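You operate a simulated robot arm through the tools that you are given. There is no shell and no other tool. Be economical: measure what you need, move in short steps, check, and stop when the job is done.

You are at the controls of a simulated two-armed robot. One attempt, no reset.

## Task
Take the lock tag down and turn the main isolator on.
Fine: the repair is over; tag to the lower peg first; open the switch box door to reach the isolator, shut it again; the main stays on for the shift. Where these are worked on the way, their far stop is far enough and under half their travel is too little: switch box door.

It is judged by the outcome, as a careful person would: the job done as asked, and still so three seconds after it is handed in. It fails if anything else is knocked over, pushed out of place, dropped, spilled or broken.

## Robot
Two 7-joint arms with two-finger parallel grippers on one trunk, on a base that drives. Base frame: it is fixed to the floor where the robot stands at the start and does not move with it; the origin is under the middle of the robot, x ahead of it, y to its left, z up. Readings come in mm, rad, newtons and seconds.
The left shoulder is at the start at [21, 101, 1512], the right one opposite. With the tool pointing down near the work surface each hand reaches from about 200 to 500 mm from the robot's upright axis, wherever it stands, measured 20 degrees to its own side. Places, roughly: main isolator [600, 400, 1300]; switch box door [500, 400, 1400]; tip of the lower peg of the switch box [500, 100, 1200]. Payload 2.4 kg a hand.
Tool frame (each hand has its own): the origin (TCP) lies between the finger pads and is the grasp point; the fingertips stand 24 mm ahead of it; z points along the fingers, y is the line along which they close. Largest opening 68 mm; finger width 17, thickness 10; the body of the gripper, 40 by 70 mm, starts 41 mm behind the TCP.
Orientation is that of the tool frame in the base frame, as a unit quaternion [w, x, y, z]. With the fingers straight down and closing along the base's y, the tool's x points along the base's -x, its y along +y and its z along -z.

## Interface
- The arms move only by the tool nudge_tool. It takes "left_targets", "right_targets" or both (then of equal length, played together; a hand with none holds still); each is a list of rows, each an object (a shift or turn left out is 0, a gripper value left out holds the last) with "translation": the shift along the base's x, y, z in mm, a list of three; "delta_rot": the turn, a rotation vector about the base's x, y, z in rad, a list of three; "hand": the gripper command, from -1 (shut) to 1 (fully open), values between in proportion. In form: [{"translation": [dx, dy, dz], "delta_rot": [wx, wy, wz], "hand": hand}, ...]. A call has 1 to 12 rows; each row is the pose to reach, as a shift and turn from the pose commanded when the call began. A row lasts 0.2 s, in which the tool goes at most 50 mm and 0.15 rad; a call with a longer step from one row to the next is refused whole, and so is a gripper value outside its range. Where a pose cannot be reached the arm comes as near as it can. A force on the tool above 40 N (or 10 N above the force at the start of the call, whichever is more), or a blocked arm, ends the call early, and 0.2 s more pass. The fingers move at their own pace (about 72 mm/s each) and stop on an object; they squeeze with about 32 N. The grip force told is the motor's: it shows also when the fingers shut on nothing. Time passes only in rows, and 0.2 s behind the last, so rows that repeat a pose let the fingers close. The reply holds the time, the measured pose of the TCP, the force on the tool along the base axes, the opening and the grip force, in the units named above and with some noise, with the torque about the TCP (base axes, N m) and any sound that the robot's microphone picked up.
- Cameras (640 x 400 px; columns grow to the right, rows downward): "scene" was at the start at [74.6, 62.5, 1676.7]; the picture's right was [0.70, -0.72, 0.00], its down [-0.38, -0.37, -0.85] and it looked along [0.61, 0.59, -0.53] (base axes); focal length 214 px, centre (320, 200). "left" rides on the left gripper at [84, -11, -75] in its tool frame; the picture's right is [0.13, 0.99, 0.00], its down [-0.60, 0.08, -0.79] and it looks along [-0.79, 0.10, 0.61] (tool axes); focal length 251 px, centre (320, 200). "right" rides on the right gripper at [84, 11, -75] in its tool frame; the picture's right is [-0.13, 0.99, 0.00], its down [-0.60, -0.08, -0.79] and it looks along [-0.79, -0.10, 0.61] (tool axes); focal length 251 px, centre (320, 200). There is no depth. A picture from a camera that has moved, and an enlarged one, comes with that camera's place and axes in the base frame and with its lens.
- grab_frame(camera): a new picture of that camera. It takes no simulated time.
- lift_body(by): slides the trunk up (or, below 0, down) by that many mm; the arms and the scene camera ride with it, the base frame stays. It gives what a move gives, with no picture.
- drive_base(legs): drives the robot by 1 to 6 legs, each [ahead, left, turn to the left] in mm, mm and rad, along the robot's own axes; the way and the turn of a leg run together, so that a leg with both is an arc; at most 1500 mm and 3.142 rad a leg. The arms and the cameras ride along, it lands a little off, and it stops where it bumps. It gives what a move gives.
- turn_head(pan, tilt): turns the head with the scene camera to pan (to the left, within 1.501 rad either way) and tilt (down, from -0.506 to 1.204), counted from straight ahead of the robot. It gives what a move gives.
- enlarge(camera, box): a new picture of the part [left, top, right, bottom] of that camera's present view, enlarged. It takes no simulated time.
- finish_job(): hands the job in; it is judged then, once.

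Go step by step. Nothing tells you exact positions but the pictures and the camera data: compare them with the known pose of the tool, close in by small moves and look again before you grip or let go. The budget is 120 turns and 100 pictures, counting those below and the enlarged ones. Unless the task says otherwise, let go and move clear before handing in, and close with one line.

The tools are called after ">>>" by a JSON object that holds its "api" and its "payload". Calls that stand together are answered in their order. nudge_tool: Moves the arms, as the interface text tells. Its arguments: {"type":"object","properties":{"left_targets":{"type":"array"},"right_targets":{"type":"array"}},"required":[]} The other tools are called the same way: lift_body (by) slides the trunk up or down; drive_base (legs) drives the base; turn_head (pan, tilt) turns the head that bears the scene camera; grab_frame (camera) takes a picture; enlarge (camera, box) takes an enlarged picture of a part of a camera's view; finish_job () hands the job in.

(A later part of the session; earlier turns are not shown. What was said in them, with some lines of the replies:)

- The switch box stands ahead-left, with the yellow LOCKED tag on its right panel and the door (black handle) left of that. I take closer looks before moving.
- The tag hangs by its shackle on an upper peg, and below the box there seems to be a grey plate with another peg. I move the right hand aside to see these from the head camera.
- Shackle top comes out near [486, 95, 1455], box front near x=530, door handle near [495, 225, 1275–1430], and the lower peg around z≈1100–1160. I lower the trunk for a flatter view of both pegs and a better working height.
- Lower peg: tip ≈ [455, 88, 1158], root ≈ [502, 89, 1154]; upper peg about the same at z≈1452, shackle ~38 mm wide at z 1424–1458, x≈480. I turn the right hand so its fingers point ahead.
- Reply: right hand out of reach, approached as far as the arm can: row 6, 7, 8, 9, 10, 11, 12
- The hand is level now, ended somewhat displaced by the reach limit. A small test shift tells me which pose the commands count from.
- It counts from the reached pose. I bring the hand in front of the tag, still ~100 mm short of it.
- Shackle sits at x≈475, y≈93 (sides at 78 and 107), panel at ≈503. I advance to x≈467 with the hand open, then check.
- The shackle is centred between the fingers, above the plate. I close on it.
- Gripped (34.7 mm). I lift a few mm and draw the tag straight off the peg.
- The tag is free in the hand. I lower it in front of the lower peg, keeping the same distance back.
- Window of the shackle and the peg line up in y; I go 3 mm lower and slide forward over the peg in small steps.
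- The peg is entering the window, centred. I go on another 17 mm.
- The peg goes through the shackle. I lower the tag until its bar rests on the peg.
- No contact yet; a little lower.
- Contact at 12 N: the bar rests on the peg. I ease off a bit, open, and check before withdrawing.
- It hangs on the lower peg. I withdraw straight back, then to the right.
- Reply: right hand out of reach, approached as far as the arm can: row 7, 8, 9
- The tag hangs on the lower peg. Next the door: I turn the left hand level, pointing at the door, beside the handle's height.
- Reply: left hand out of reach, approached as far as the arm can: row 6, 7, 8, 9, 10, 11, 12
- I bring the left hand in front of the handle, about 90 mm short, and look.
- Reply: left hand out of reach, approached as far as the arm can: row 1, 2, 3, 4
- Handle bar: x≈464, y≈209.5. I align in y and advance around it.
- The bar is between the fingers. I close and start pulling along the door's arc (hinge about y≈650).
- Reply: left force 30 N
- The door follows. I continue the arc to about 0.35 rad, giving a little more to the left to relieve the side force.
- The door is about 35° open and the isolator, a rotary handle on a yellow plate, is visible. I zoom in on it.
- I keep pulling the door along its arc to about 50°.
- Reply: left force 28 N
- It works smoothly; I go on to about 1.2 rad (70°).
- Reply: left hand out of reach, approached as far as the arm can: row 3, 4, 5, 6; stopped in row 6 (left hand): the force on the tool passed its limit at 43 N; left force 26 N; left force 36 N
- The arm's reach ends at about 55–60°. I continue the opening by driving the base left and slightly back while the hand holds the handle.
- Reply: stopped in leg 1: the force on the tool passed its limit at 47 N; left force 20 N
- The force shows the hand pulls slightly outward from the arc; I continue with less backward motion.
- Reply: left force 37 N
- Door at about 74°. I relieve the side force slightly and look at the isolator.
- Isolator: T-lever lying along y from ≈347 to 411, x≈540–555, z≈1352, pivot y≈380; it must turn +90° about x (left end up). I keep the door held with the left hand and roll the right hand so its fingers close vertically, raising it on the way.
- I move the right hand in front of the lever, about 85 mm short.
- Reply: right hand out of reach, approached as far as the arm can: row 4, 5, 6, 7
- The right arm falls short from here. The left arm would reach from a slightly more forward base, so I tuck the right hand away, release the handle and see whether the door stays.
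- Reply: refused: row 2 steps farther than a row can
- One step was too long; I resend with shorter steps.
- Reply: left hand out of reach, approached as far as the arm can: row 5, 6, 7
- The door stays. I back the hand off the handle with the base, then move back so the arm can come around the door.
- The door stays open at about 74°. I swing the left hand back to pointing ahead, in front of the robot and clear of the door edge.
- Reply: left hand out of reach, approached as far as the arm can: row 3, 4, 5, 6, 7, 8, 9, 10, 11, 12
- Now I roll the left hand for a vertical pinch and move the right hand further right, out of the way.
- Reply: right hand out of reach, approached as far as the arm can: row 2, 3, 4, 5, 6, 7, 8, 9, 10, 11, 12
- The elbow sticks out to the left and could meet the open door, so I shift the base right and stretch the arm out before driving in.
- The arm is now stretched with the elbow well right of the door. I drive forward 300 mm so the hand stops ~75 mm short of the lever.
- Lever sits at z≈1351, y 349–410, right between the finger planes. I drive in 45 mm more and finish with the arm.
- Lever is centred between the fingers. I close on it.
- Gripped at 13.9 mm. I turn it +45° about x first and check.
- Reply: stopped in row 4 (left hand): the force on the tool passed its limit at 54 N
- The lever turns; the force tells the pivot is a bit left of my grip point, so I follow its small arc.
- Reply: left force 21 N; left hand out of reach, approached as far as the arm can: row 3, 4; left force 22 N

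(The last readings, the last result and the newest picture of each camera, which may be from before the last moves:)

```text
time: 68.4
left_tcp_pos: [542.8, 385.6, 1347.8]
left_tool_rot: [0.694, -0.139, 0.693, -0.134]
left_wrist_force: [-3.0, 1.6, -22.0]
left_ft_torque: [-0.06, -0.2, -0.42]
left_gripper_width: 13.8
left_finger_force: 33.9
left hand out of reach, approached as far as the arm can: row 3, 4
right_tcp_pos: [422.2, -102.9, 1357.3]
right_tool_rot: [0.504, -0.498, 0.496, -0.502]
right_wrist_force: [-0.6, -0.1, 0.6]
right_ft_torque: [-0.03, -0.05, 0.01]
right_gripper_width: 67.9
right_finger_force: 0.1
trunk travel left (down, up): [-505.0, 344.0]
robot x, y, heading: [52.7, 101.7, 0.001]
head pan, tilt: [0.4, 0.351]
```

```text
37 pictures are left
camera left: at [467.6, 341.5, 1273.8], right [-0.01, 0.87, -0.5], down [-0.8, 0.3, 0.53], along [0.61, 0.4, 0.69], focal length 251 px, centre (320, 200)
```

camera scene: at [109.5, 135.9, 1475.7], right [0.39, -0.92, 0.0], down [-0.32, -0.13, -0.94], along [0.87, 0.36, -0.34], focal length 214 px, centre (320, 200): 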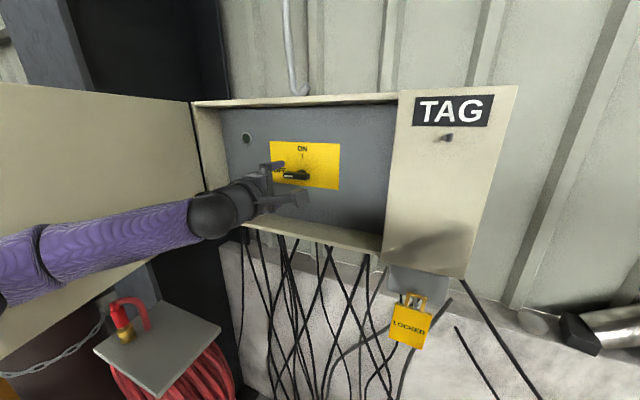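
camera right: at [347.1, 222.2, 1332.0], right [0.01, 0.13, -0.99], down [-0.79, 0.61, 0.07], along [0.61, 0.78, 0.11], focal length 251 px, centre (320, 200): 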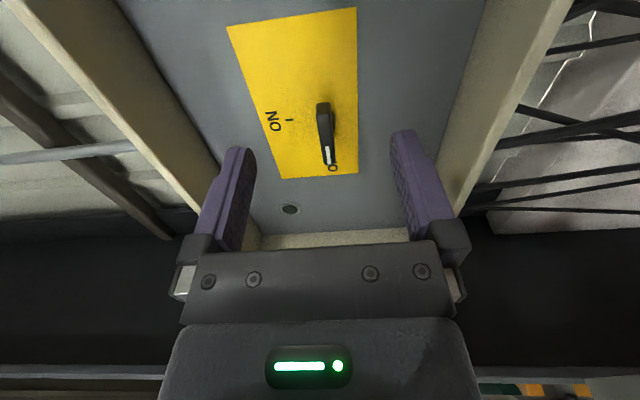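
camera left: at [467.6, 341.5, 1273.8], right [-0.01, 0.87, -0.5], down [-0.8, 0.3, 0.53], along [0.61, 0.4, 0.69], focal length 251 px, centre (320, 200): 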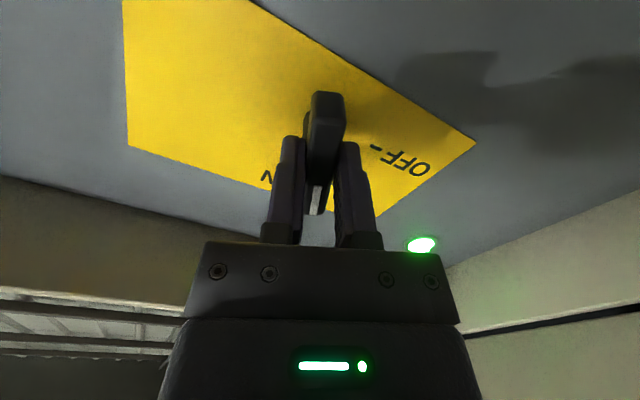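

The green lamp has come on. I finish the turn to the full 90°.

>>> {"api": "nudge_tool", "payload": {"left_targets": [{"delta_rot": [0.1, 0, 0], "translation": [-1, 0.5, -0.5]}, {"delta_rot": [0.2, 0, 0], "translation": [-1, 0.5, -1]}, {"delta_rot": [0.3, 0, 0], "translation": [-1, 0.5, -1]}, {"delta_rot": [0.39, 0, 0], "translation": [-1, 0.5, -1]}]}}

>>> {"api": "grab_frame", "payload": {"camera": "left"}}

```text
time: 69.4
left_tcp_pos: [542.1, 386.9, 1347.0]
left_tool_rot: [0.707, -0.001, 0.707, 0.001]
left_wrist_force: [2.1, 0.3, -20.5]
left_ft_torque: [-0.08, 0.4, -0.47]
left_gripper_width: 14.2
left_finger_force: 33.7
right_tcp_pos: [424.2, -103.1, 1357.0]
right_tool_rot: [0.503, -0.498, 0.497, -0.501]
right_wrist_force: [-0.7, -0.5, -0.4]
right_ft_torque: [0.02, -0.01, -0.02]
right_gripper_width: 68.2
right_finger_force: 0.1
trunk travel left (down, up): [-505.0, 344.0]
robot x, y, heading: [51.5, 100.0, -0.003]
head pan, tilt: [0.4, 0.351]
```

```text
36 pictures are left
camera left: at [467.5, 374.1, 1263.2], right [0.0, 0.99, -0.13], down [-0.79, 0.07, 0.6], along [0.61, 0.1, 0.79], focal length 251 px, centre (320, 200)
```

left: 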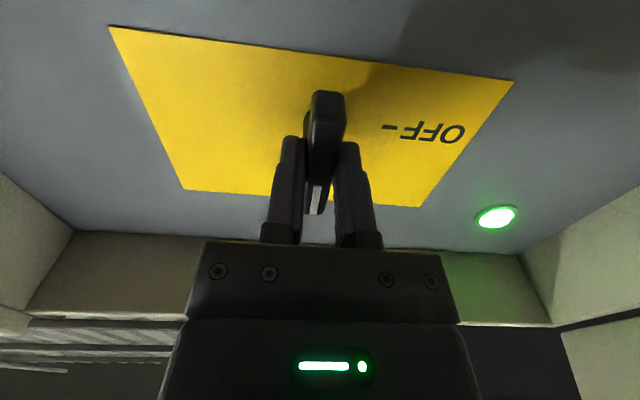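

The lever is upright at ON and the lamp is green. I open, and withdraw straight back.

>>> {"api": "nudge_tool", "payload": {"left_targets": [{"hand": 1}, {"hand": 1}, {"hand": 1}, {"hand": 1}, {"translation": [-25, 0, 0], "hand": 1}, {"translation": [-50, 0, 0]}, {"translation": [-75, -10, 0]}]}}

>>> {"api": "grab_frame", "payload": {"camera": "left"}}

>>> {"api": "grab_frame", "payload": {"camera": "scene"}}

```text
time: 71.0
left_tcp_pos: [464.1, 376.2, 1347.9]
left_tool_rot: [0.711, -0.002, 0.704, 0.002]
left_wrist_force: [-0.7, -0.3, 1.0]
left_ft_torque: [-0.01, 0.02, 0.01]
left_gripper_width: 68.2
left_finger_force: 0.0
right_tcp_pos: [421.1, -103.3, 1358.1]
right_tool_rot: [0.503, -0.498, 0.497, -0.502]
right_wrist_force: [-0.1, 0.9, -0.1]
right_ft_torque: [0.01, -0.02, 0.04]
right_gripper_width: 68.1
right_finger_force: 0.0
trunk travel left (down, up): [-505.0, 344.0]
robot x, y, heading: [48.1, 98.6, -0.005]
head pan, tilt: [0.4, 0.351]
```

```text
35 pictures are left
camera left: at [389.5, 363.1, 1264.0], right [0.0, 0.99, -0.13], down [-0.8, 0.07, 0.6], along [0.6, 0.11, 0.79], focal length 251 px, centre (320, 200)
```

left: 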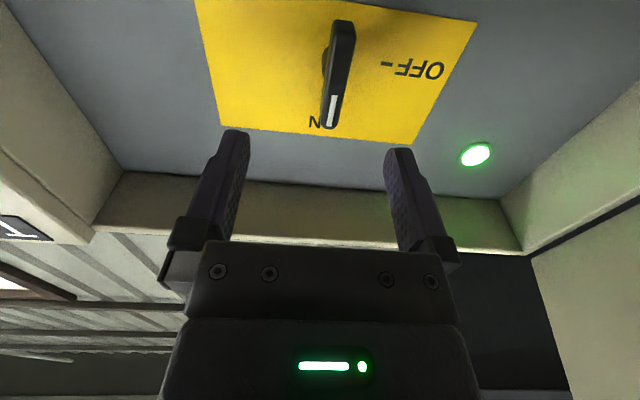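

```text
34 pictures are left
camera scene: at [155.9, 135.8, 1475.9], right [0.39, -0.92, 0.0], down [-0.32, -0.13, -0.94], along [0.87, 0.36, -0.34], focal length 214 px, centre (320, 200)
```

scene: 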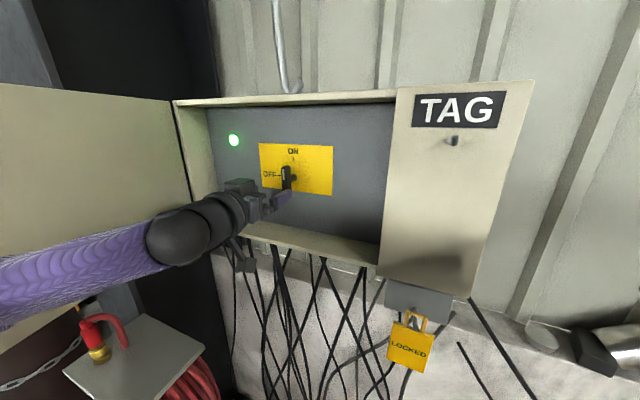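

The main is on. I back the robot out, then fold the arm in as before, to go round the door and take its handle again.

>>> {"api": "drive_base", "payload": {"legs": [[-350, 0, 0]]}}

>>> {"api": "nudge_tool", "payload": {"left_targets": [{"translation": [-8, -30, 2]}, {"translation": [-16, -60, 4]}, {"translation": [-24, -90, 8]}, {"translation": [-32, -115, 10]}, {"translation": [-38, -132, 12]}]}}

>>> {"api": "drive_base", "payload": {"legs": [[0, 102, -0.007]]}}

>>> {"api": "grab_frame", "payload": {"camera": "scene"}}

```text
time: 73.2
left_tcp_pos: [124.7, 375.3, 1348.8]
left_tool_rot: [0.711, -0.002, 0.703, 0.002]
left_wrist_force: [-0.7, 0.2, -0.5]
left_ft_torque: [-0.02, 0.01, 0.02]
left_gripper_width: 67.9
left_finger_force: 0.1
right_tcp_pos: [82.7, -102.3, 1357.2]
right_tool_rot: [0.504, -0.498, 0.496, -0.502]
right_wrist_force: [0.3, -0.6, -0.5]
right_ft_torque: [0.0, -0.01, -0.03]
right_gripper_width: 68.4
right_finger_force: 0.1
trunk travel left (down, up): [-505.0, 344.0]
robot x, y, heading: [-287.1, 99.1, -0.005]
head pan, tilt: [0.4, 0.351]
```

```text
time: 74.4
left_tcp_pos: [88.4, 242.4, 1361.4]
left_tool_rot: [0.711, -0.002, 0.703, 0.002]
left_wrist_force: [1.1, 0.5, -0.3]
left_ft_torque: [0.0, 0.0, 0.01]
left_gripper_width: 68.0
left_finger_force: 0.0
right_tcp_pos: [83.5, -103.0, 1357.0]
right_tool_rot: [0.504, -0.498, 0.497, -0.501]
right_wrist_force: [0.3, -0.2, 0.0]
right_ft_torque: [-0.01, 0.01, -0.03]
right_gripper_width: 68.0
right_finger_force: 0.0
trunk travel left (down, up): [-505.0, 344.0]
robot x, y, heading: [-287.4, 99.3, -0.002]
head pan, tilt: [0.4, 0.351]
```

```text
time: 75.5
left_tcp_pos: [91.2, 345.5, 1359.9]
left_tool_rot: [0.71, 0.0, 0.704, -0.001]
left_wrist_force: [0.2, 0.5, -0.3]
left_ft_torque: [-0.03, -0.02, -0.03]
left_gripper_width: 68.3
left_finger_force: 0.1
right_tcp_pos: [81.4, -0.4, 1358.2]
right_tool_rot: [-0.501, 0.497, -0.498, 0.504]
right_wrist_force: [0.0, 0.6, 1.1]
right_ft_torque: [0.01, 0.03, 0.04]
right_gripper_width: 68.0
right_finger_force: 0.0
trunk travel left (down, up): [-505.0, 344.0]
robot x, y, heading: [-287.0, 204.7, -0.012]
head pan, tilt: [0.4, 0.351]
```

```text
33 pictures are left
camera scene: at [-181.5, 240.7, 1475.8], right [0.38, -0.92, 0.0], down [-0.32, -0.13, -0.94], along [0.87, 0.36, -0.34], focal length 214 px, centre (320, 200)
```

scene: 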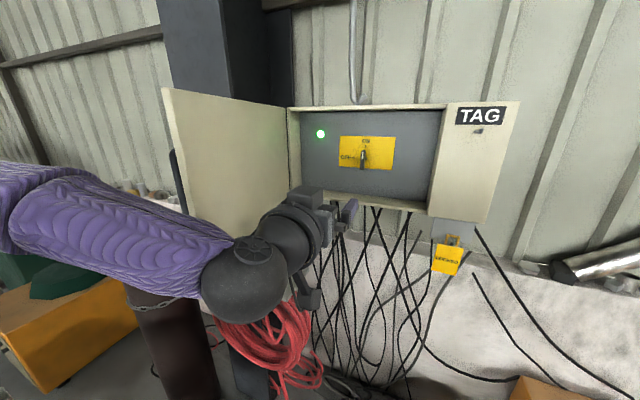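

Door is now about 80° open, tip near [42, 566]. I swing the left hand back out to the left with its earlier yaw, well in front of the door edge.

>>> {"api": "nudge_tool", "payload": {"left_targets": [{"translation": [-30, 3, 0], "delta_rot": [0, 0, -0.06]}, {"translation": [-70, 8, 0], "delta_rot": [0, 0, -0.16]}, {"translation": [-110, 13, 0], "delta_rot": [0, 0, -0.25]}, {"translation": [-150, 28, 0], "delta_rot": [0, 0, -0.34]}, {"translation": [-185, 48, 0], "delta_rot": [0, 0, -0.43]}, {"translation": [-205, 83, 0], "delta_rot": [0, 0, -0.52]}, {"translation": [-220, 118, 0], "delta_rot": [0, 0, -0.61]}, {"translation": [-230, 153, 0], "delta_rot": [0, 0, -0.7]}, {"translation": [-235, 188, 0], "delta_rot": [0, 0, -0.79]}, {"translation": [-240, 223, 0], "delta_rot": [0, 0, -0.88]}, {"translation": [-245, 258, 0], "delta_rot": [0, 0, -0.97]}, {"translation": [-252, 284, 0], "delta_rot": [0, 0, -1.06]}]}}

>>> {"api": "turn_head", "payload": {"pan": 0.75, "tilt": 0.35}}

>>> {"api": "grab_frame", "payload": {"camera": "scene"}}

>>> {"api": "grab_frame", "payload": {"camera": "left"}}

```text
time: 78.2
left_tcp_pos: [-185.0, 537.3, 1403.5]
left_tool_rot: [0.613, 0.356, 0.606, -0.361]
left_wrist_force: [-0.1, 0.1, -0.9]
left_ft_torque: [0.0, 0.0, 0.01]
left_gripper_width: 68.1
left_finger_force: 0.0
left hand out of reach, approached as far as the arm can: row 1, 2, 3, 4, 5, 6, 9, 10, 11, 12
right_tcp_pos: [82.8, -1.6, 1357.5]
right_tool_rot: [-0.502, 0.496, -0.498, 0.504]
right_wrist_force: [-0.5, -0.4, 0.7]
right_ft_torque: [0.02, 0.03, 0.01]
right_gripper_width: 67.9
right_finger_force: 0.2
trunk travel left (down, up): [-505.0, 344.0]
robot x, y, heading: [-285.0, 203.8, -0.004]
head pan, tilt: [0.4, 0.351]
```

```text
time: 79.0
left_tcp_pos: [-184.5, 535.1, 1404.0]
left_tool_rot: [0.614, 0.354, 0.607, -0.359]
left_wrist_force: [-0.5, 0.5, 0.9]
left_ft_torque: [-0.01, -0.01, -0.03]
left_gripper_width: 68.2
left_finger_force: 0.1
right_tcp_pos: [82.9, -2.2, 1357.9]
right_tool_rot: [-0.502, 0.497, -0.498, 0.503]
right_wrist_force: [-0.7, -0.5, -0.3]
right_ft_torque: [0.0, -0.01, 0.05]
right_gripper_width: 67.8
right_finger_force: 0.0
trunk travel left (down, up): [-505.0, 344.0]
robot x, y, heading: [-283.1, 202.0, -0.008]
head pan, tilt: [0.75, 0.351]
```

```text
32 pictures are left
camera scene: at [-199.0, 266.7, 1475.9], right [0.68, -0.74, 0.0], down [-0.25, -0.23, -0.94], along [0.69, 0.63, -0.34], focal length 214 px, centre (320, 200)
```

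scene: 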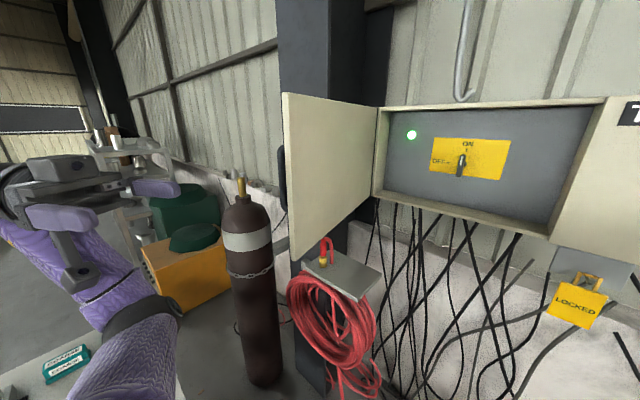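

```text
31 pictures are left
camera left: at [-230.3, 594.9, 1318.5], right [0.87, 0.48, -0.13], down [-0.32, 0.74, 0.59], along [0.38, -0.47, 0.79], focal length 251 px, centre (320, 200)
```

left: 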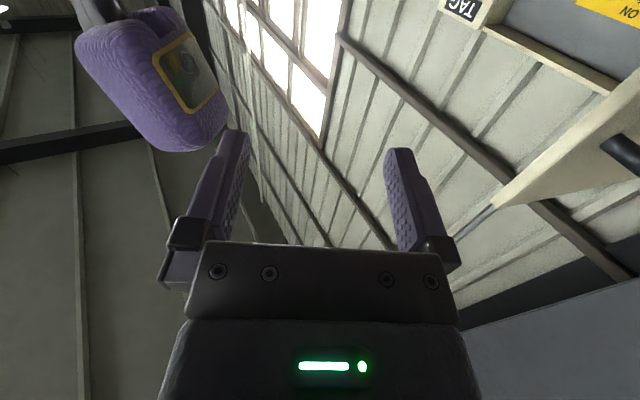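

I stretch the hand out to the left, to the pose it had when it left the handle.

>>> {"api": "nudge_tool", "payload": {"left_targets": [{"translation": [4, 20, -10]}, {"translation": [8, 40, -20]}, {"translation": [12, 60, -30]}, {"translation": [18, 78, -40]}, {"translation": [24, 92, -46]}, {"translation": [24, 92, -46]}]}}

>>> {"api": "grab_frame", "payload": {"camera": "scene"}}

```text
time: 80.4
left_tcp_pos: [-183.1, 533.7, 1396.4]
left_tool_rot: [0.613, 0.355, 0.607, -0.36]
left_wrist_force: [0.1, 0.3, 0.2]
left_ft_torque: [0.02, -0.02, 0.03]
left_gripper_width: 67.9
left_finger_force: 0.0
left hand out of reach, approached as far as the arm can: row 1, 2, 3, 4, 5, 6
right_tcp_pos: [82.8, -1.9, 1358.2]
right_tool_rot: [-0.502, 0.497, -0.498, 0.503]
right_wrist_force: [0.4, 0.9, -0.4]
right_ft_torque: [-0.03, 0.0, 0.02]
right_gripper_width: 67.9
right_finger_force: 0.0
trunk travel left (down, up): [-505.0, 344.0]
robot x, y, heading: [-285.8, 200.9, -0.008]
head pan, tilt: [0.75, 0.351]
```

```text
30 pictures are left
camera scene: at [-199.1, 266.7, 1475.9], right [0.68, -0.74, 0.0], down [-0.25, -0.23, -0.94], along [0.69, 0.63, -0.34], focal length 214 px, centre (320, 200)
```

scene: 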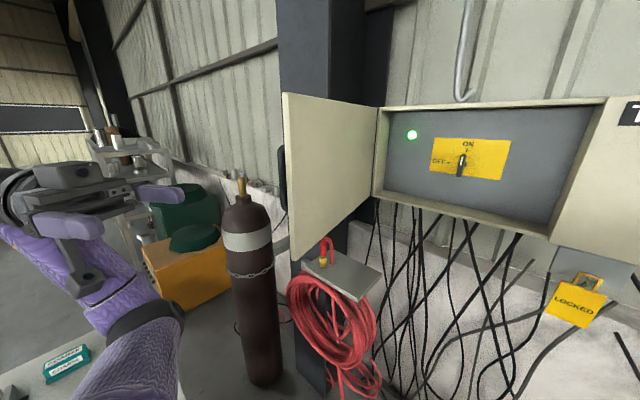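

That arm posture can't stretch further. Instead I'll drive the base left so the hand works outside the door, and then push the door shut from outside, below its handle.

>>> {"api": "drive_base", "payload": {"legs": [[0, 120, 0], [0, 110, 0]]}}

>>> {"api": "grab_frame", "payload": {"camera": "scene"}}

```text
time: 82.0
left_tcp_pos: [-186.3, 619.6, 1396.7]
left_tool_rot: [0.619, 0.345, 0.613, -0.349]
left_wrist_force: [0.3, 0.0, -0.5]
left_ft_torque: [0.0, -0.01, 0.02]
left_gripper_width: 67.9
left_finger_force: 0.1
right_tcp_pos: [97.2, 94.1, 1357.7]
right_tool_rot: [0.512, -0.504, 0.49, -0.494]
right_wrist_force: [0.7, 0.4, -0.1]
right_ft_torque: [0.02, 0.02, 0.0]
right_gripper_width: 67.9
right_finger_force: 0.1
trunk travel left (down, up): [-505.0, 344.0]
robot x, y, heading: [-280.4, 288.2, 0.027]
head pan, tilt: [0.75, 0.351]
stopped in leg 2: the robot was blocked; the commanded pose is now the measured one
```

```text
29 pictures are left
camera scene: at [-192.7, 352.0, 1475.9], right [0.7, -0.71, 0.0], down [-0.25, -0.24, -0.94], along [0.67, 0.66, -0.34], focal length 214 px, centre (320, 200)
```

scene: 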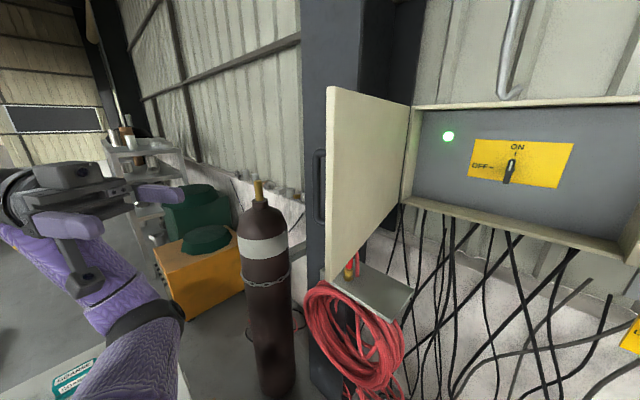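

The base bumped something at its left. I look there before anything else.

>>> {"api": "turn_head", "payload": {"pan": 1.4, "tilt": 0.9}}

>>> {"api": "grab_frame", "payload": {"camera": "scene"}}

```text
time: 83.0
left_tcp_pos: [-186.6, 620.4, 1395.9]
left_tool_rot: [0.619, 0.346, 0.612, -0.35]
left_wrist_force: [-0.7, -0.4, 0.1]
left_ft_torque: [-0.02, 0.0, 0.03]
left_gripper_width: 67.8
left_finger_force: 0.0
right_tcp_pos: [96.7, 93.6, 1357.2]
right_tool_rot: [0.511, -0.506, 0.489, -0.494]
right_wrist_force: [0.0, 0.2, -0.1]
right_ft_torque: [-0.04, 0.01, 0.03]
right_gripper_width: 68.1
right_finger_force: 0.0
trunk travel left (down, up): [-505.0, 344.0]
robot x, y, heading: [-278.5, 282.8, 0.026]
head pan, tilt: [1.4, 0.901]
```

```text
28 pictures are left
camera scene: at [-248.5, 362.6, 1428.4], right [0.99, -0.15, 0.0], down [-0.11, -0.77, -0.62], along [0.09, 0.61, -0.78], focal length 214 px, centre (320, 200)
```

scene: 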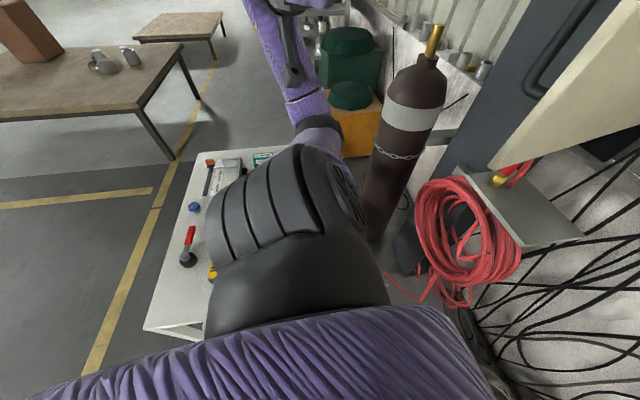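

It's a small tool table beside the robot, its things still standing on it. I move off it by 30 mm and stretch the left hand forward-left, outside the door, pointing ahead.

>>> {"api": "drive_base", "payload": {"legs": [[-10, -35, 0], [0, 0, -0.026]]}}

>>> {"api": "nudge_tool", "payload": {"left_targets": [{"translation": [10, 10, -10], "delta_rot": [0, 0, 0.1]}, {"translation": [20, 20, -20], "delta_rot": [0, 0, 0.2]}, {"translation": [30, 30, -30], "delta_rot": [0, 0, 0.3]}, {"translation": [40, 40, -40], "delta_rot": [0, 0, 0.4]}, {"translation": [50, 50, -50], "delta_rot": [0, 0, 0.5]}, {"translation": [60, 60, -60], "delta_rot": [0, 0, 0.6]}, {"translation": [70, 70, -70], "delta_rot": [0, 0, 0.7]}, {"translation": [80, 80, -80], "delta_rot": [0, 0, 0.8]}, {"translation": [90, 90, -90], "delta_rot": [0, 0, 0.9]}, {"translation": [100, 95, -100], "delta_rot": [0, 0, 1.03]}]}}

>>> {"api": "turn_head", "payload": {"pan": 0.75, "tilt": 0.4}}

>>> {"api": "grab_frame", "payload": {"camera": "scene"}}

```text
time: 84.2
left_tcp_pos: [-186.4, 580.8, 1396.6]
left_tool_rot: [0.615, 0.353, 0.608, -0.358]
left_wrist_force: [0.2, 0.0, 0.0]
left_ft_torque: [0.0, -0.02, -0.02]
left_gripper_width: 68.0
left_finger_force: 0.0
right_tcp_pos: [83.8, 48.5, 1357.0]
right_tool_rot: [0.505, -0.499, 0.495, -0.5]
right_wrist_force: [1.0, 0.2, 0.3]
right_ft_torque: [0.03, 0.01, 0.02]
right_gripper_width: 67.8
right_finger_force: 0.0
trunk travel left (down, up): [-505.0, 344.0]
robot x, y, heading: [-287.6, 249.8, 0.0]
head pan, tilt: [1.4, 0.901]
```

```text
time: 86.4
left_tcp_pos: [-81.0, 594.0, 1372.8]
left_tool_rot: [0.708, 0.012, 0.706, -0.018]
left_wrist_force: [1.0, 0.1, 0.9]
left_ft_torque: [0.0, 0.01, 0.03]
left_gripper_width: 68.1
left_finger_force: 0.1
left hand out of reach, approached as far as the arm can: row 1, 2, 3, 4, 5, 6, 7, 8, 9, 10
right_tcp_pos: [86.7, 46.7, 1356.8]
right_tool_rot: [0.504, -0.499, 0.496, -0.5]
right_wrist_force: [-0.3, 0.3, 0.6]
right_ft_torque: [0.03, -0.01, 0.01]
right_gripper_width: 68.1
right_finger_force: 0.1
trunk travel left (down, up): [-505.0, 344.0]
robot x, y, heading: [-289.2, 252.6, -0.002]
head pan, tilt: [1.4, 0.901]
```

```text
time: 87.5
left_tcp_pos: [-84.6, 595.2, 1372.3]
left_tool_rot: [0.709, 0.012, 0.705, -0.018]
left_wrist_force: [0.2, 0.5, 0.1]
left_ft_torque: [0.0, -0.01, 0.03]
left_gripper_width: 67.9
left_finger_force: 0.1
right_tcp_pos: [83.0, 49.5, 1356.5]
right_tool_rot: [0.504, -0.499, 0.496, -0.501]
right_wrist_force: [0.1, -0.9, 0.4]
right_ft_torque: [-0.02, -0.02, 0.0]
right_gripper_width: 67.9
right_finger_force: 0.1
trunk travel left (down, up): [-505.0, 344.0]
robot x, y, heading: [-286.4, 250.8, -0.002]
head pan, tilt: [0.75, 0.4]
```

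```text
27 pictures are left
camera scene: at [-200.8, 314.7, 1471.3], right [0.68, -0.73, 0.0], down [-0.28, -0.27, -0.92], along [0.67, 0.63, -0.39], focal length 214 px, centre (320, 200)
```

scene: 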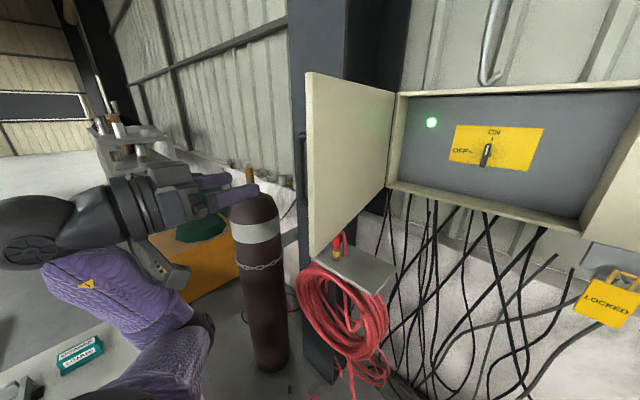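

Now pointing ahead. I try stretching further left.

>>> {"api": "nudge_tool", "payload": {"left_targets": [{"translation": [10, 20, -5]}, {"translation": [20, 40, -15]}, {"translation": [30, 60, -30]}, {"translation": [40, 80, -50]}, {"translation": [45, 95, -70]}, {"translation": [45, 100, -90]}]}}

```text
time: 88.9
left_tcp_pos: [6.9, 633.6, 1286.0]
left_tool_rot: [0.712, 0.003, 0.702, -0.005]
left_wrist_force: [0.3, 0.3, -0.4]
left_ft_torque: [0.0, -0.04, -0.01]
left_gripper_width: 67.8
left_finger_force: 0.2
left hand out of reach, approached as far as the arm can: row 1, 2, 3, 4, 5, 6
right_tcp_pos: [84.3, 50.5, 1356.8]
right_tool_rot: [0.505, -0.499, 0.496, -0.501]
right_wrist_force: [-0.3, -0.5, -0.1]
right_ft_torque: [0.0, 0.0, 0.0]
right_gripper_width: 67.9
right_finger_force: 0.0
trunk travel left (down, up): [-505.0, 344.0]
robot x, y, heading: [-291.3, 252.6, 0.001]
head pan, tilt: [0.75, 0.4]
```

>>> {"api": "nudge_tool", "payload": {"left_targets": [{"translation": [0, 12, -12], "hand": -1}, {"translation": [0, 24, -24], "hand": -1}, {"translation": [5, 36, -36]}, {"translation": [5, 46, -36]}, {"translation": [5, 56, -36]}]}}

>>> {"api": "grab_frame", "payload": {"camera": "scene"}}

>>> {"api": "grab_frame", "payload": {"camera": "left"}}

```text
time: 90.1
left_tcp_pos: [32.5, 648.1, 1250.1]
left_tool_rot: [0.711, 0.005, 0.703, -0.006]
left_wrist_force: [-0.1, 0.6, -0.2]
left_ft_torque: [0.01, 0.01, 0.03]
left_gripper_width: 0.0
left_finger_force: 23.8
left hand out of reach, approached as far as the arm can: row 1, 2, 3, 4, 5
right_tcp_pos: [83.7, 48.2, 1357.2]
right_tool_rot: [0.504, -0.499, 0.496, -0.501]
right_wrist_force: [-0.5, 0.2, 0.9]
right_ft_torque: [-0.01, 0.02, 0.01]
right_gripper_width: 67.9
right_finger_force: 0.1
trunk travel left (down, up): [-505.0, 344.0]
robot x, y, heading: [-289.5, 249.1, -0.001]
head pan, tilt: [0.75, 0.4]
```

```text
26 pictures are left
camera scene: at [-200.7, 314.6, 1471.3], right [0.68, -0.73, 0.0], down [-0.28, -0.27, -0.92], along [0.67, 0.63, -0.39], focal length 214 px, centre (320, 200)
```

scene: 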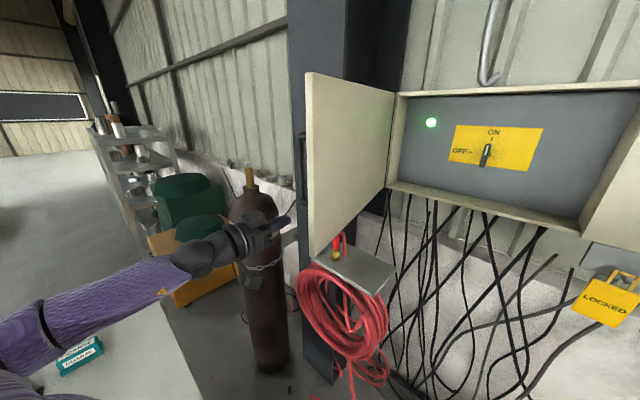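

```text
25 pictures are left
camera left: at [-41.1, 636.9, 1166.0], right [0.02, 0.99, -0.13], down [-0.8, 0.09, 0.59], along [0.6, 0.09, 0.79], focal length 251 px, centre (320, 200)
```

left: 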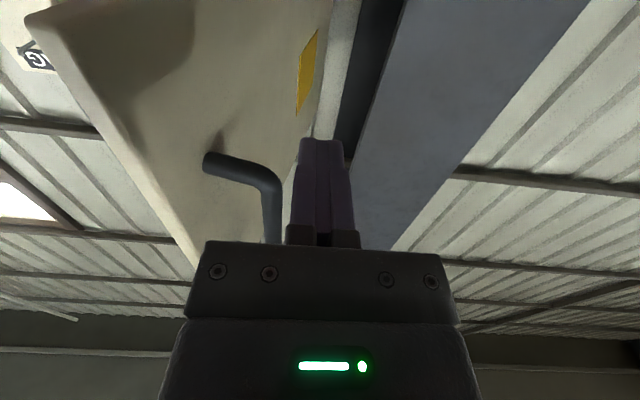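

The closed hand is outside the door, just below the handle's level. I lower it 15 mm, drive forward 90 mm, then start pushing the door to the right.

>>> {"api": "nudge_tool", "payload": {"left_targets": [{"translation": [0, 0, -8]}, {"translation": [0, 0, -15]}]}}

>>> {"api": "drive_base", "payload": {"legs": [[90, 0, 0], [5, -80, 0], [8, -80, 0]]}}

>>> {"api": "grab_frame", "payload": {"camera": "scene"}}

>>> {"api": "grab_frame", "payload": {"camera": "left"}}

```text
time: 90.7
left_tcp_pos: [32.4, 644.3, 1237.6]
left_tool_rot: [0.711, 0.007, 0.703, -0.008]
left_wrist_force: [0.1, 0.2, 0.1]
left_ft_torque: [0.04, -0.03, -0.01]
left_gripper_width: 0.1
left_finger_force: 23.5
right_tcp_pos: [82.8, 47.4, 1357.5]
right_tool_rot: [0.504, -0.5, 0.495, -0.501]
right_wrist_force: [0.0, 0.1, 0.5]
right_ft_torque: [0.01, 0.02, 0.01]
right_gripper_width: 68.2
right_finger_force: 0.0
trunk travel left (down, up): [-505.0, 344.0]
robot x, y, heading: [-287.7, 250.6, 0.0]
head pan, tilt: [0.75, 0.4]
```

```text
time: 93.1
left_tcp_pos: [136.2, 481.7, 1237.5]
left_tool_rot: [0.711, 0.008, 0.703, -0.008]
left_wrist_force: [0.1, -0.3, 0.0]
left_ft_torque: [-0.01, 0.0, 0.04]
left_gripper_width: 0.1
left_finger_force: 23.6
right_tcp_pos: [185.3, -114.3, 1356.4]
right_tool_rot: [0.505, -0.498, 0.497, -0.501]
right_wrist_force: [0.3, 0.2, -0.5]
right_ft_torque: [0.0, -0.03, 0.02]
right_gripper_width: 67.9
right_finger_force: 0.1
trunk travel left (down, up): [-505.0, 344.0]
robot x, y, heading: [-184.2, 87.5, 0.002]
head pan, tilt: [0.75, 0.4]
```

```text
24 pictures are left
camera scene: at [-97.8, 152.0, 1471.4], right [0.68, -0.73, 0.0], down [-0.28, -0.26, -0.92], along [0.67, 0.63, -0.39], focal length 214 px, centre (320, 200)
```

scene: 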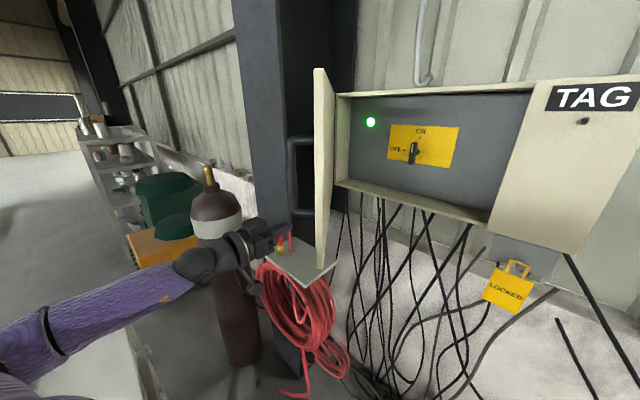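

```text
23 pictures are left
camera left: at [61.7, 471.9, 1153.1], right [0.03, 0.99, -0.13], down [-0.8, 0.1, 0.59], along [0.6, 0.09, 0.79], focal length 251 px, centre (320, 200)
```

left: 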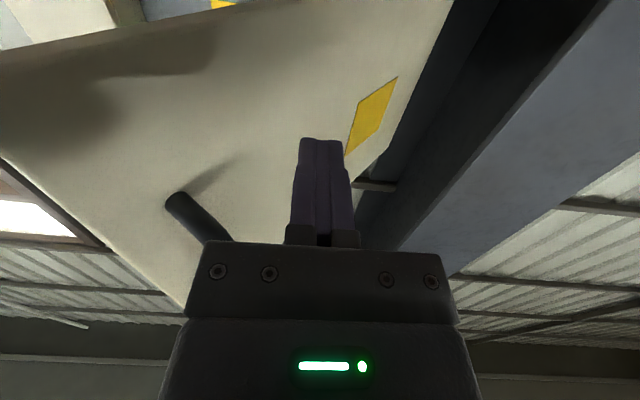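

The door follows the push. I continue along the arc.

>>> {"api": "drive_base", "payload": {"legs": [[5, -40, 0], [60, -78, 0], [80, -62, 0]]}}

>>> {"api": "grab_frame", "payload": {"camera": "scene"}}

>>> {"api": "grab_frame", "payload": {"camera": "left"}}

```text
time: 95.5
left_tcp_pos: [283.8, 300.8, 1237.4]
left_tool_rot: [0.711, 0.01, 0.703, -0.01]
left_wrist_force: [1.0, -0.5, -0.7]
left_ft_torque: [0.02, 0.02, -0.01]
left_gripper_width: 0.0
left_finger_force: 23.7
right_tcp_pos: [333.1, -294.7, 1356.6]
right_tool_rot: [0.504, -0.498, 0.497, -0.501]
right_wrist_force: [0.7, 0.1, 0.2]
right_ft_torque: [-0.03, 0.0, 0.01]
right_gripper_width: 67.7
right_finger_force: 0.0
trunk travel left (down, up): [-505.0, 344.0]
robot x, y, heading: [-39.2, -90.8, -0.005]
head pan, tilt: [0.75, 0.4]
```

```text
22 pictures are left
camera scene: at [48.8, -28.5, 1471.3], right [0.68, -0.73, 0.0], down [-0.29, -0.26, -0.92], along [0.68, 0.63, -0.39], focal length 214 px, centre (320, 200)
```

scene: 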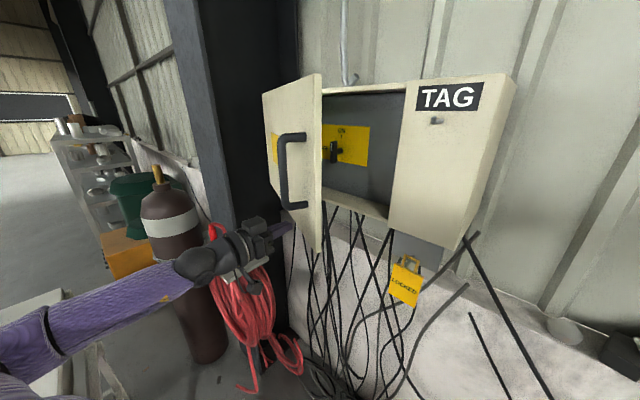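

```text
21 pictures are left
camera left: at [208.9, 290.9, 1152.8], right [0.03, 0.99, -0.13], down [-0.8, 0.1, 0.6], along [0.6, 0.09, 0.79], focal length 251 px, centre (320, 200)
```

left: 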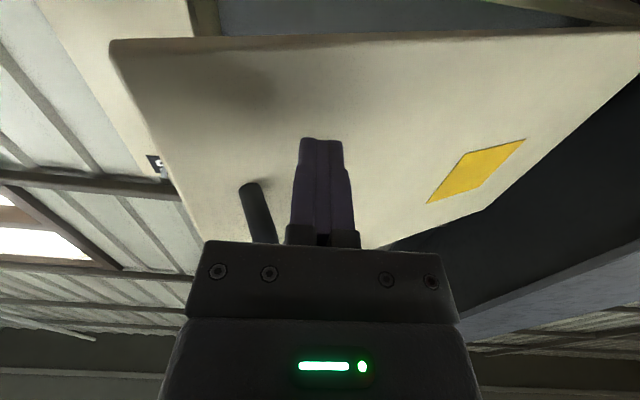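

Door about 30° from shut. I drive in a bit more, then finish with the arm.

>>> {"api": "drive_base", "payload": {"legs": [[70, -30, 0]]}}

>>> {"api": "nudge_tool", "payload": {"left_targets": [{"translation": [20, -6, 0]}, {"translation": [40, -12, 0]}, {"translation": [60, -16, 0]}, {"translation": [75, -18, 0]}, {"translation": [90, -20, 0]}]}}

>>> {"api": "grab_frame", "payload": {"camera": "scene"}}

```text
time: 96.5
left_tcp_pos: [326.0, 288.5, 1237.4]
left_tool_rot: [0.711, 0.009, 0.703, -0.01]
left_wrist_force: [0.2, 0.9, -0.5]
left_ft_torque: [0.02, -0.01, -0.02]
left_gripper_width: 0.0
left_finger_force: 23.7
right_tcp_pos: [375.2, -306.2, 1357.1]
right_tool_rot: [0.504, -0.498, 0.497, -0.501]
right_wrist_force: [-0.8, 0.3, 0.8]
right_ft_torque: [0.02, 0.01, -0.06]
right_gripper_width: 68.0
right_finger_force: 0.0
trunk travel left (down, up): [-505.0, 344.0]
robot x, y, heading: [8.0, -104.1, 0.001]
head pan, tilt: [0.75, 0.4]
stopped in leg 1: the robot was blocked; the commanded pose is now the measured one
```

```text
time: 97.7
left_tcp_pos: [418.4, 265.2, 1236.9]
left_tool_rot: [0.711, 0.009, 0.703, -0.01]
left_wrist_force: [-0.1, 0.1, 0.2]
left_ft_torque: [0.03, 0.03, 0.03]
left_gripper_width: 0.0
left_finger_force: 23.5
right_tcp_pos: [376.5, -309.2, 1356.3]
right_tool_rot: [0.504, -0.498, 0.497, -0.501]
right_wrist_force: [-0.4, 0.7, -1.0]
right_ft_torque: [0.02, -0.01, -0.02]
right_gripper_width: 67.9
right_finger_force: 0.0
trunk travel left (down, up): [-505.0, 344.0]
robot x, y, heading: [2.6, -107.7, -0.004]
head pan, tilt: [0.75, 0.4]
```

```text
20 pictures are left
camera scene: at [92.9, -42.3, 1471.3], right [0.68, -0.73, 0.0], down [-0.29, -0.26, -0.92], along [0.68, 0.63, -0.39], focal length 214 px, centre (320, 200)
```

scene: 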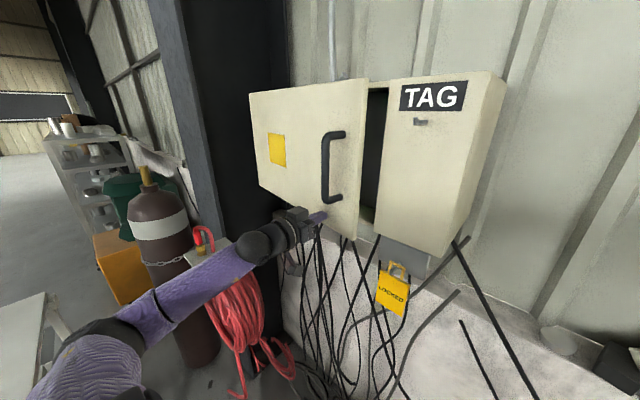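

Nearly shut. The base was blocked ahead again; I look at what is there.

>>> {"api": "turn_head", "payload": {"pan": -0.3, "tilt": 1.0}}

>>> {"api": "grab_frame", "payload": {"camera": "scene"}}

```text
time: 99.0
left_tcp_pos: [417.1, 265.4, 1236.1]
left_tool_rot: [0.711, 0.009, 0.703, -0.01]
left_wrist_force: [0.6, -0.4, -0.1]
left_ft_torque: [0.01, -0.01, -0.02]
left_gripper_width: 0.0
left_finger_force: 23.9
right_tcp_pos: [376.2, -308.7, 1357.7]
right_tool_rot: [0.504, -0.497, 0.498, -0.501]
right_wrist_force: [0.9, 0.3, -0.2]
right_ft_torque: [0.02, 0.01, -0.02]
right_gripper_width: 68.0
right_finger_force: 0.1
trunk travel left (down, up): [-505.0, 344.0]
robot x, y, heading: [3.6, -106.9, -0.002]
head pan, tilt: [-0.3, 1.0]
```

```text
19 pictures are left
camera scene: at [91.2, -126.0, 1421.1], right [-0.3, -0.95, 0.0], down [-0.8, 0.25, -0.54], along [0.52, -0.16, -0.84], focal length 214 px, centre (320, 200)
```

scene: 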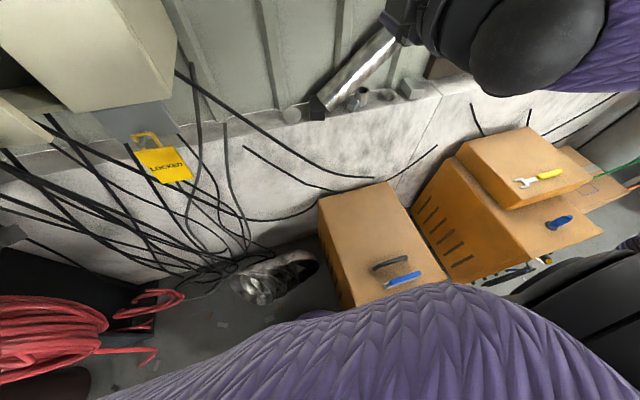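

A tool box on the floor stopped the base; the things on it still lie in place. I back off from it, move left to where the floor is free, and drive in again.

>>> {"api": "drive_base", "payload": {"legs": [[-35, 0, 0], [0, 130, 0]]}}

>>> {"api": "nudge_tool", "payload": {"left_targets": [{"translation": [0, -40, 0]}, {"translation": [0, -80, 0]}, {"translation": [5, -115, 5]}]}}

>>> {"api": "drive_base", "payload": {"legs": [[45, 0, 0]]}}

>>> {"api": "turn_head", "payload": {"pan": 0.5, "tilt": 0.45}}

>>> {"api": "grab_frame", "payload": {"camera": "scene"}}

```text
time: 100.7
left_tcp_pos: [383.6, 393.2, 1236.9]
left_tool_rot: [0.711, 0.011, 0.703, -0.012]
left_wrist_force: [-0.4, 1.2, 0.5]
left_ft_torque: [0.0, -0.03, 0.0]
left_gripper_width: 0.1
left_finger_force: 23.5
right_tcp_pos: [340.0, -180.8, 1357.0]
right_tool_rot: [0.502, -0.498, 0.498, -0.502]
right_wrist_force: [-0.2, 0.1, 1.0]
right_ft_torque: [0.01, 0.0, -0.04]
right_gripper_width: 68.0
right_finger_force: 0.1
trunk travel left (down, up): [-505.0, 344.0]
robot x, y, heading: [-28.6, 21.9, -0.011]
head pan, tilt: [-0.3, 1.0]
```

```text
time: 101.5
left_tcp_pos: [390.8, 278.6, 1242.6]
left_tool_rot: [0.711, 0.01, 0.703, -0.01]
left_wrist_force: [0.2, 0.4, -1.0]
left_ft_torque: [-0.03, -0.02, -0.01]
left_gripper_width: 0.0
left_finger_force: 23.5
right_tcp_pos: [340.4, -181.9, 1355.7]
right_tool_rot: [0.503, -0.497, 0.499, -0.502]
right_wrist_force: [0.0, 0.3, -0.4]
right_ft_torque: [-0.03, 0.01, 0.04]
right_gripper_width: 67.9
right_finger_force: 0.0
trunk travel left (down, up): [-505.0, 344.0]
robot x, y, heading: [-27.1, 26.2, -0.005]
head pan, tilt: [-0.3, 1.0]
```

```text
time: 102.4
left_tcp_pos: [436.1, 277.8, 1241.1]
left_tool_rot: [0.711, 0.011, 0.703, -0.011]
left_wrist_force: [-0.5, 0.1, -0.7]
left_ft_torque: [-0.02, -0.02, 0.02]
left_gripper_width: 0.0
left_finger_force: 23.0
right_tcp_pos: [386.1, -181.2, 1356.9]
right_tool_rot: [-0.502, 0.498, -0.498, 0.502]
right_wrist_force: [0.5, -0.3, 0.7]
right_ft_torque: [0.02, 0.0, -0.03]
right_gripper_width: 68.1
right_finger_force: 0.1
trunk travel left (down, up): [-505.0, 344.0]
robot x, y, heading: [15.3, 27.1, -0.006]
head pan, tilt: [-0.3, 1.0]
```

```text
time: 103.6
left_tcp_pos: [435.5, 277.0, 1241.8]
left_tool_rot: [0.711, 0.011, 0.703, -0.012]
left_wrist_force: [-0.4, 0.2, 1.4]
left_ft_torque: [0.01, -0.01, -0.01]
left_gripper_width: 0.0
left_finger_force: 23.6
right_tcp_pos: [384.1, -182.3, 1356.9]
right_tool_rot: [0.503, -0.498, 0.498, -0.501]
right_wrist_force: [0.3, -0.5, 0.0]
right_ft_torque: [0.0, 0.01, -0.01]
right_gripper_width: 67.9
right_finger_force: 0.0
trunk travel left (down, up): [-505.0, 344.0]
robot x, y, heading: [13.3, 21.5, -0.005]
head pan, tilt: [0.499, 0.45]
```

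```text
18 pictures are left
camera scene: at [114.9, 66.5, 1466.6], right [0.47, -0.88, 0.0], down [-0.38, -0.21, -0.9], along [0.79, 0.43, -0.44], focal length 214 px, centre (320, 200)
```

scene: 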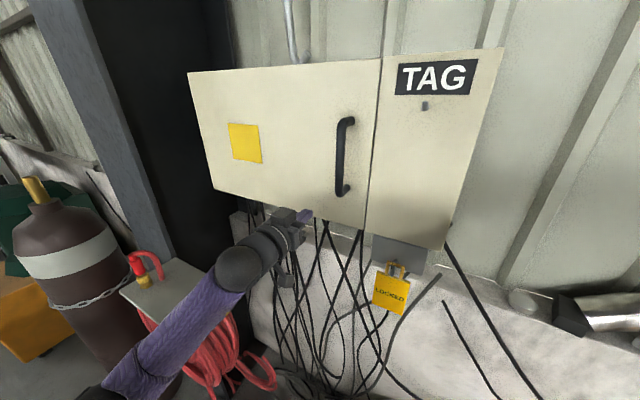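

The door looks nearly shut. I push gently until it meets its stop.

>>> {"api": "nudge_tool", "payload": {"left_targets": [{"translation": [10, 0, 3]}, {"translation": [20, 0, 6]}, {"translation": [30, 0, 8]}, {"translation": [38, 0, 8]}, {"translation": [46, 0, 8]}, {"translation": [52, 0, 8]}, {"translation": [58, 0, 8]}]}}

>>> {"api": "enlarge", "payload": {"camera": "scene", "box": [180, 40, 520, 260]}}

```text
time: 105.0
left_tcp_pos: [480.1, 278.6, 1249.7]
left_tool_rot: [0.709, 0.01, 0.705, -0.01]
left_wrist_force: [-29.7, -2.7, -2.2]
left_ft_torque: [-0.09, 0.13, 0.16]
left_gripper_width: 0.0
left_finger_force: 23.6
right_tcp_pos: [377.8, -180.7, 1357.2]
right_tool_rot: [0.505, -0.498, 0.496, -0.501]
right_wrist_force: [-0.2, 0.5, -0.2]
right_ft_torque: [0.04, 0.0, 0.0]
right_gripper_width: 67.7
right_finger_force: 0.0
trunk travel left (down, up): [-505.0, 344.0]
robot x, y, heading: [15.3, 24.5, -0.003]
head pan, tilt: [0.499, 0.45]
stopped in row 7 (left hand): the force on the tool passed its limit at 47 N (the readings are from after the stop); the commanded pose is now the measured one
```

```text
1.82 times, centred on (350, 150) of scene
camera zoom: at [106.9, 66.4, 1467.2], right [0.48, -0.88, 0.0], down [-0.38, -0.21, -0.9], along [0.79, 0.43, -0.43], focal length 390 px, centre (266, 291)
```

zoom: 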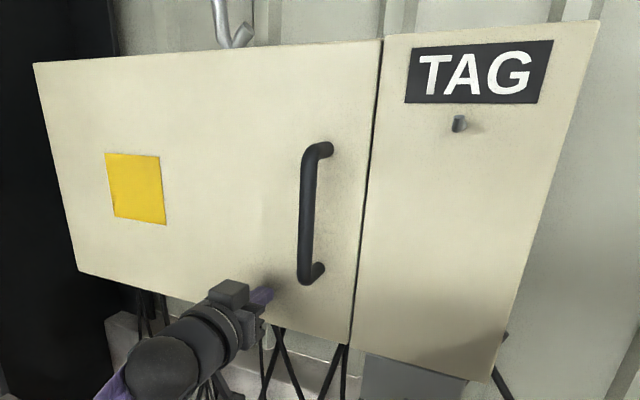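

The door is hard against its stop. I withdraw the hand and back the robot off, then check everything.

>>> {"api": "nudge_tool", "payload": {"left_targets": [{"translation": [-15, 0, 0]}, {"translation": [-40, 0, 0]}, {"translation": [-70, -5, 0]}, {"translation": [-90, -10, 0]}]}}

>>> {"api": "drive_base", "payload": {"legs": [[-200, 0, 0]]}}

>>> {"api": "turn_head", "payload": {"pan": 0.3, "tilt": 0.4}}

>>> {"api": "grab_frame", "payload": {"camera": "scene"}}

>>> {"api": "enlarge", "payload": {"camera": "scene", "box": [200, 80, 440, 280]}}

```text
time: 106.0
left_tcp_pos: [395.3, 267.0, 1249.2]
left_tool_rot: [0.707, 0.01, 0.707, -0.01]
left_wrist_force: [0.3, 0.2, -0.5]
left_ft_torque: [0.01, 0.01, 0.03]
left_gripper_width: 0.3
left_finger_force: 23.4
right_tcp_pos: [385.3, -180.8, 1357.3]
right_tool_rot: [0.503, -0.498, 0.498, -0.502]
right_wrist_force: [0.6, 1.1, -0.1]
right_ft_torque: [0.01, -0.01, -0.01]
right_gripper_width: 68.1
right_finger_force: 0.0
trunk travel left (down, up): [-505.0, 344.0]
robot x, y, heading: [11.7, 20.0, -0.006]
head pan, tilt: [0.499, 0.45]
```

```text
time: 107.6
left_tcp_pos: [195.1, 266.0, 1247.8]
left_tool_rot: [0.709, 0.011, 0.706, -0.012]
left_wrist_force: [-1.0, 0.1, 0.4]
left_ft_torque: [-0.01, 0.01, 0.01]
left_gripper_width: 0.0
left_finger_force: 23.8
right_tcp_pos: [183.4, -181.0, 1357.3]
right_tool_rot: [0.503, -0.497, 0.497, -0.503]
right_wrist_force: [-0.9, 0.0, 0.0]
right_ft_torque: [0.02, 0.01, 0.0]
right_gripper_width: 67.9
right_finger_force: 0.0
trunk travel left (down, up): [-505.0, 344.0]
robot x, y, heading: [-187.0, 23.1, -0.013]
head pan, tilt: [0.499, 0.45]
```

```text
time: 108.4
left_tcp_pos: [196.8, 267.4, 1248.3]
left_tool_rot: [0.708, 0.012, 0.706, -0.012]
left_wrist_force: [-1.1, -0.6, 0.2]
left_ft_torque: [0.03, 0.03, -0.04]
left_gripper_width: 0.0
left_finger_force: 23.4
right_tcp_pos: [183.3, -181.2, 1355.8]
right_tool_rot: [0.503, -0.497, 0.498, -0.501]
right_wrist_force: [0.2, 0.2, -1.1]
right_ft_torque: [-0.03, 0.0, -0.01]
right_gripper_width: 68.1
right_finger_force: 0.1
trunk travel left (down, up): [-505.0, 344.0]
robot x, y, heading: [-187.0, 22.3, -0.002]
head pan, tilt: [0.3, 0.4]
```

```text
16 pictures are left
camera scene: at [-77.8, 50.9, 1471.3], right [0.29, -0.96, 0.0], down [-0.37, -0.11, -0.92], along [0.88, 0.27, -0.39], focal length 214 px, centre (320, 200)
```

scene: 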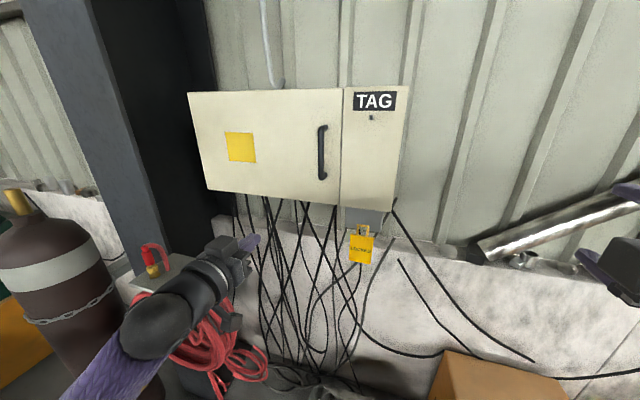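

```text
2.00 times, centred on (320, 180) of scene
camera zoom: at [-77.8, 50.9, 1471.3], right [0.29, -0.96, 0.0], down [-0.37, -0.11, -0.92], along [0.88, 0.27, -0.39], focal length 429 px, centre (320, 240)
```

zoom: 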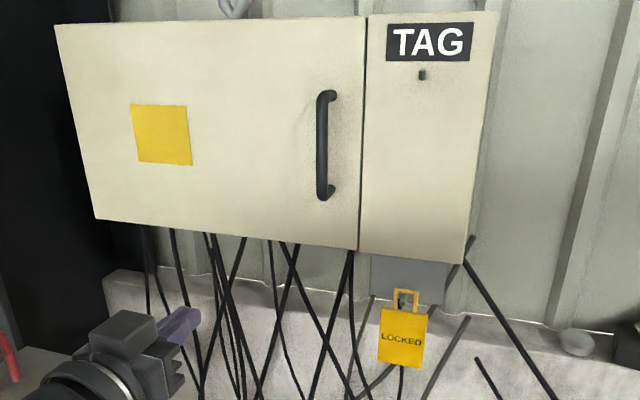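

The door is shut, the tag hangs on the lower peg, and the isolator was left at ON with the lamp green. Both hands are clear, so I hand in.

>>> {"api": "finish_job", "payload": {}}

```text
The job is handed in.
```

The lock tag is on the lower peg, the main isolator is on (its lamp lit green), and the switch box door is shut again. While driving, the base bumped the small tool table on the left and the tool box on the floor ahead. Nothing looked knocked over or moved when I checked by camera at the time, but I did not look at them again at the end.
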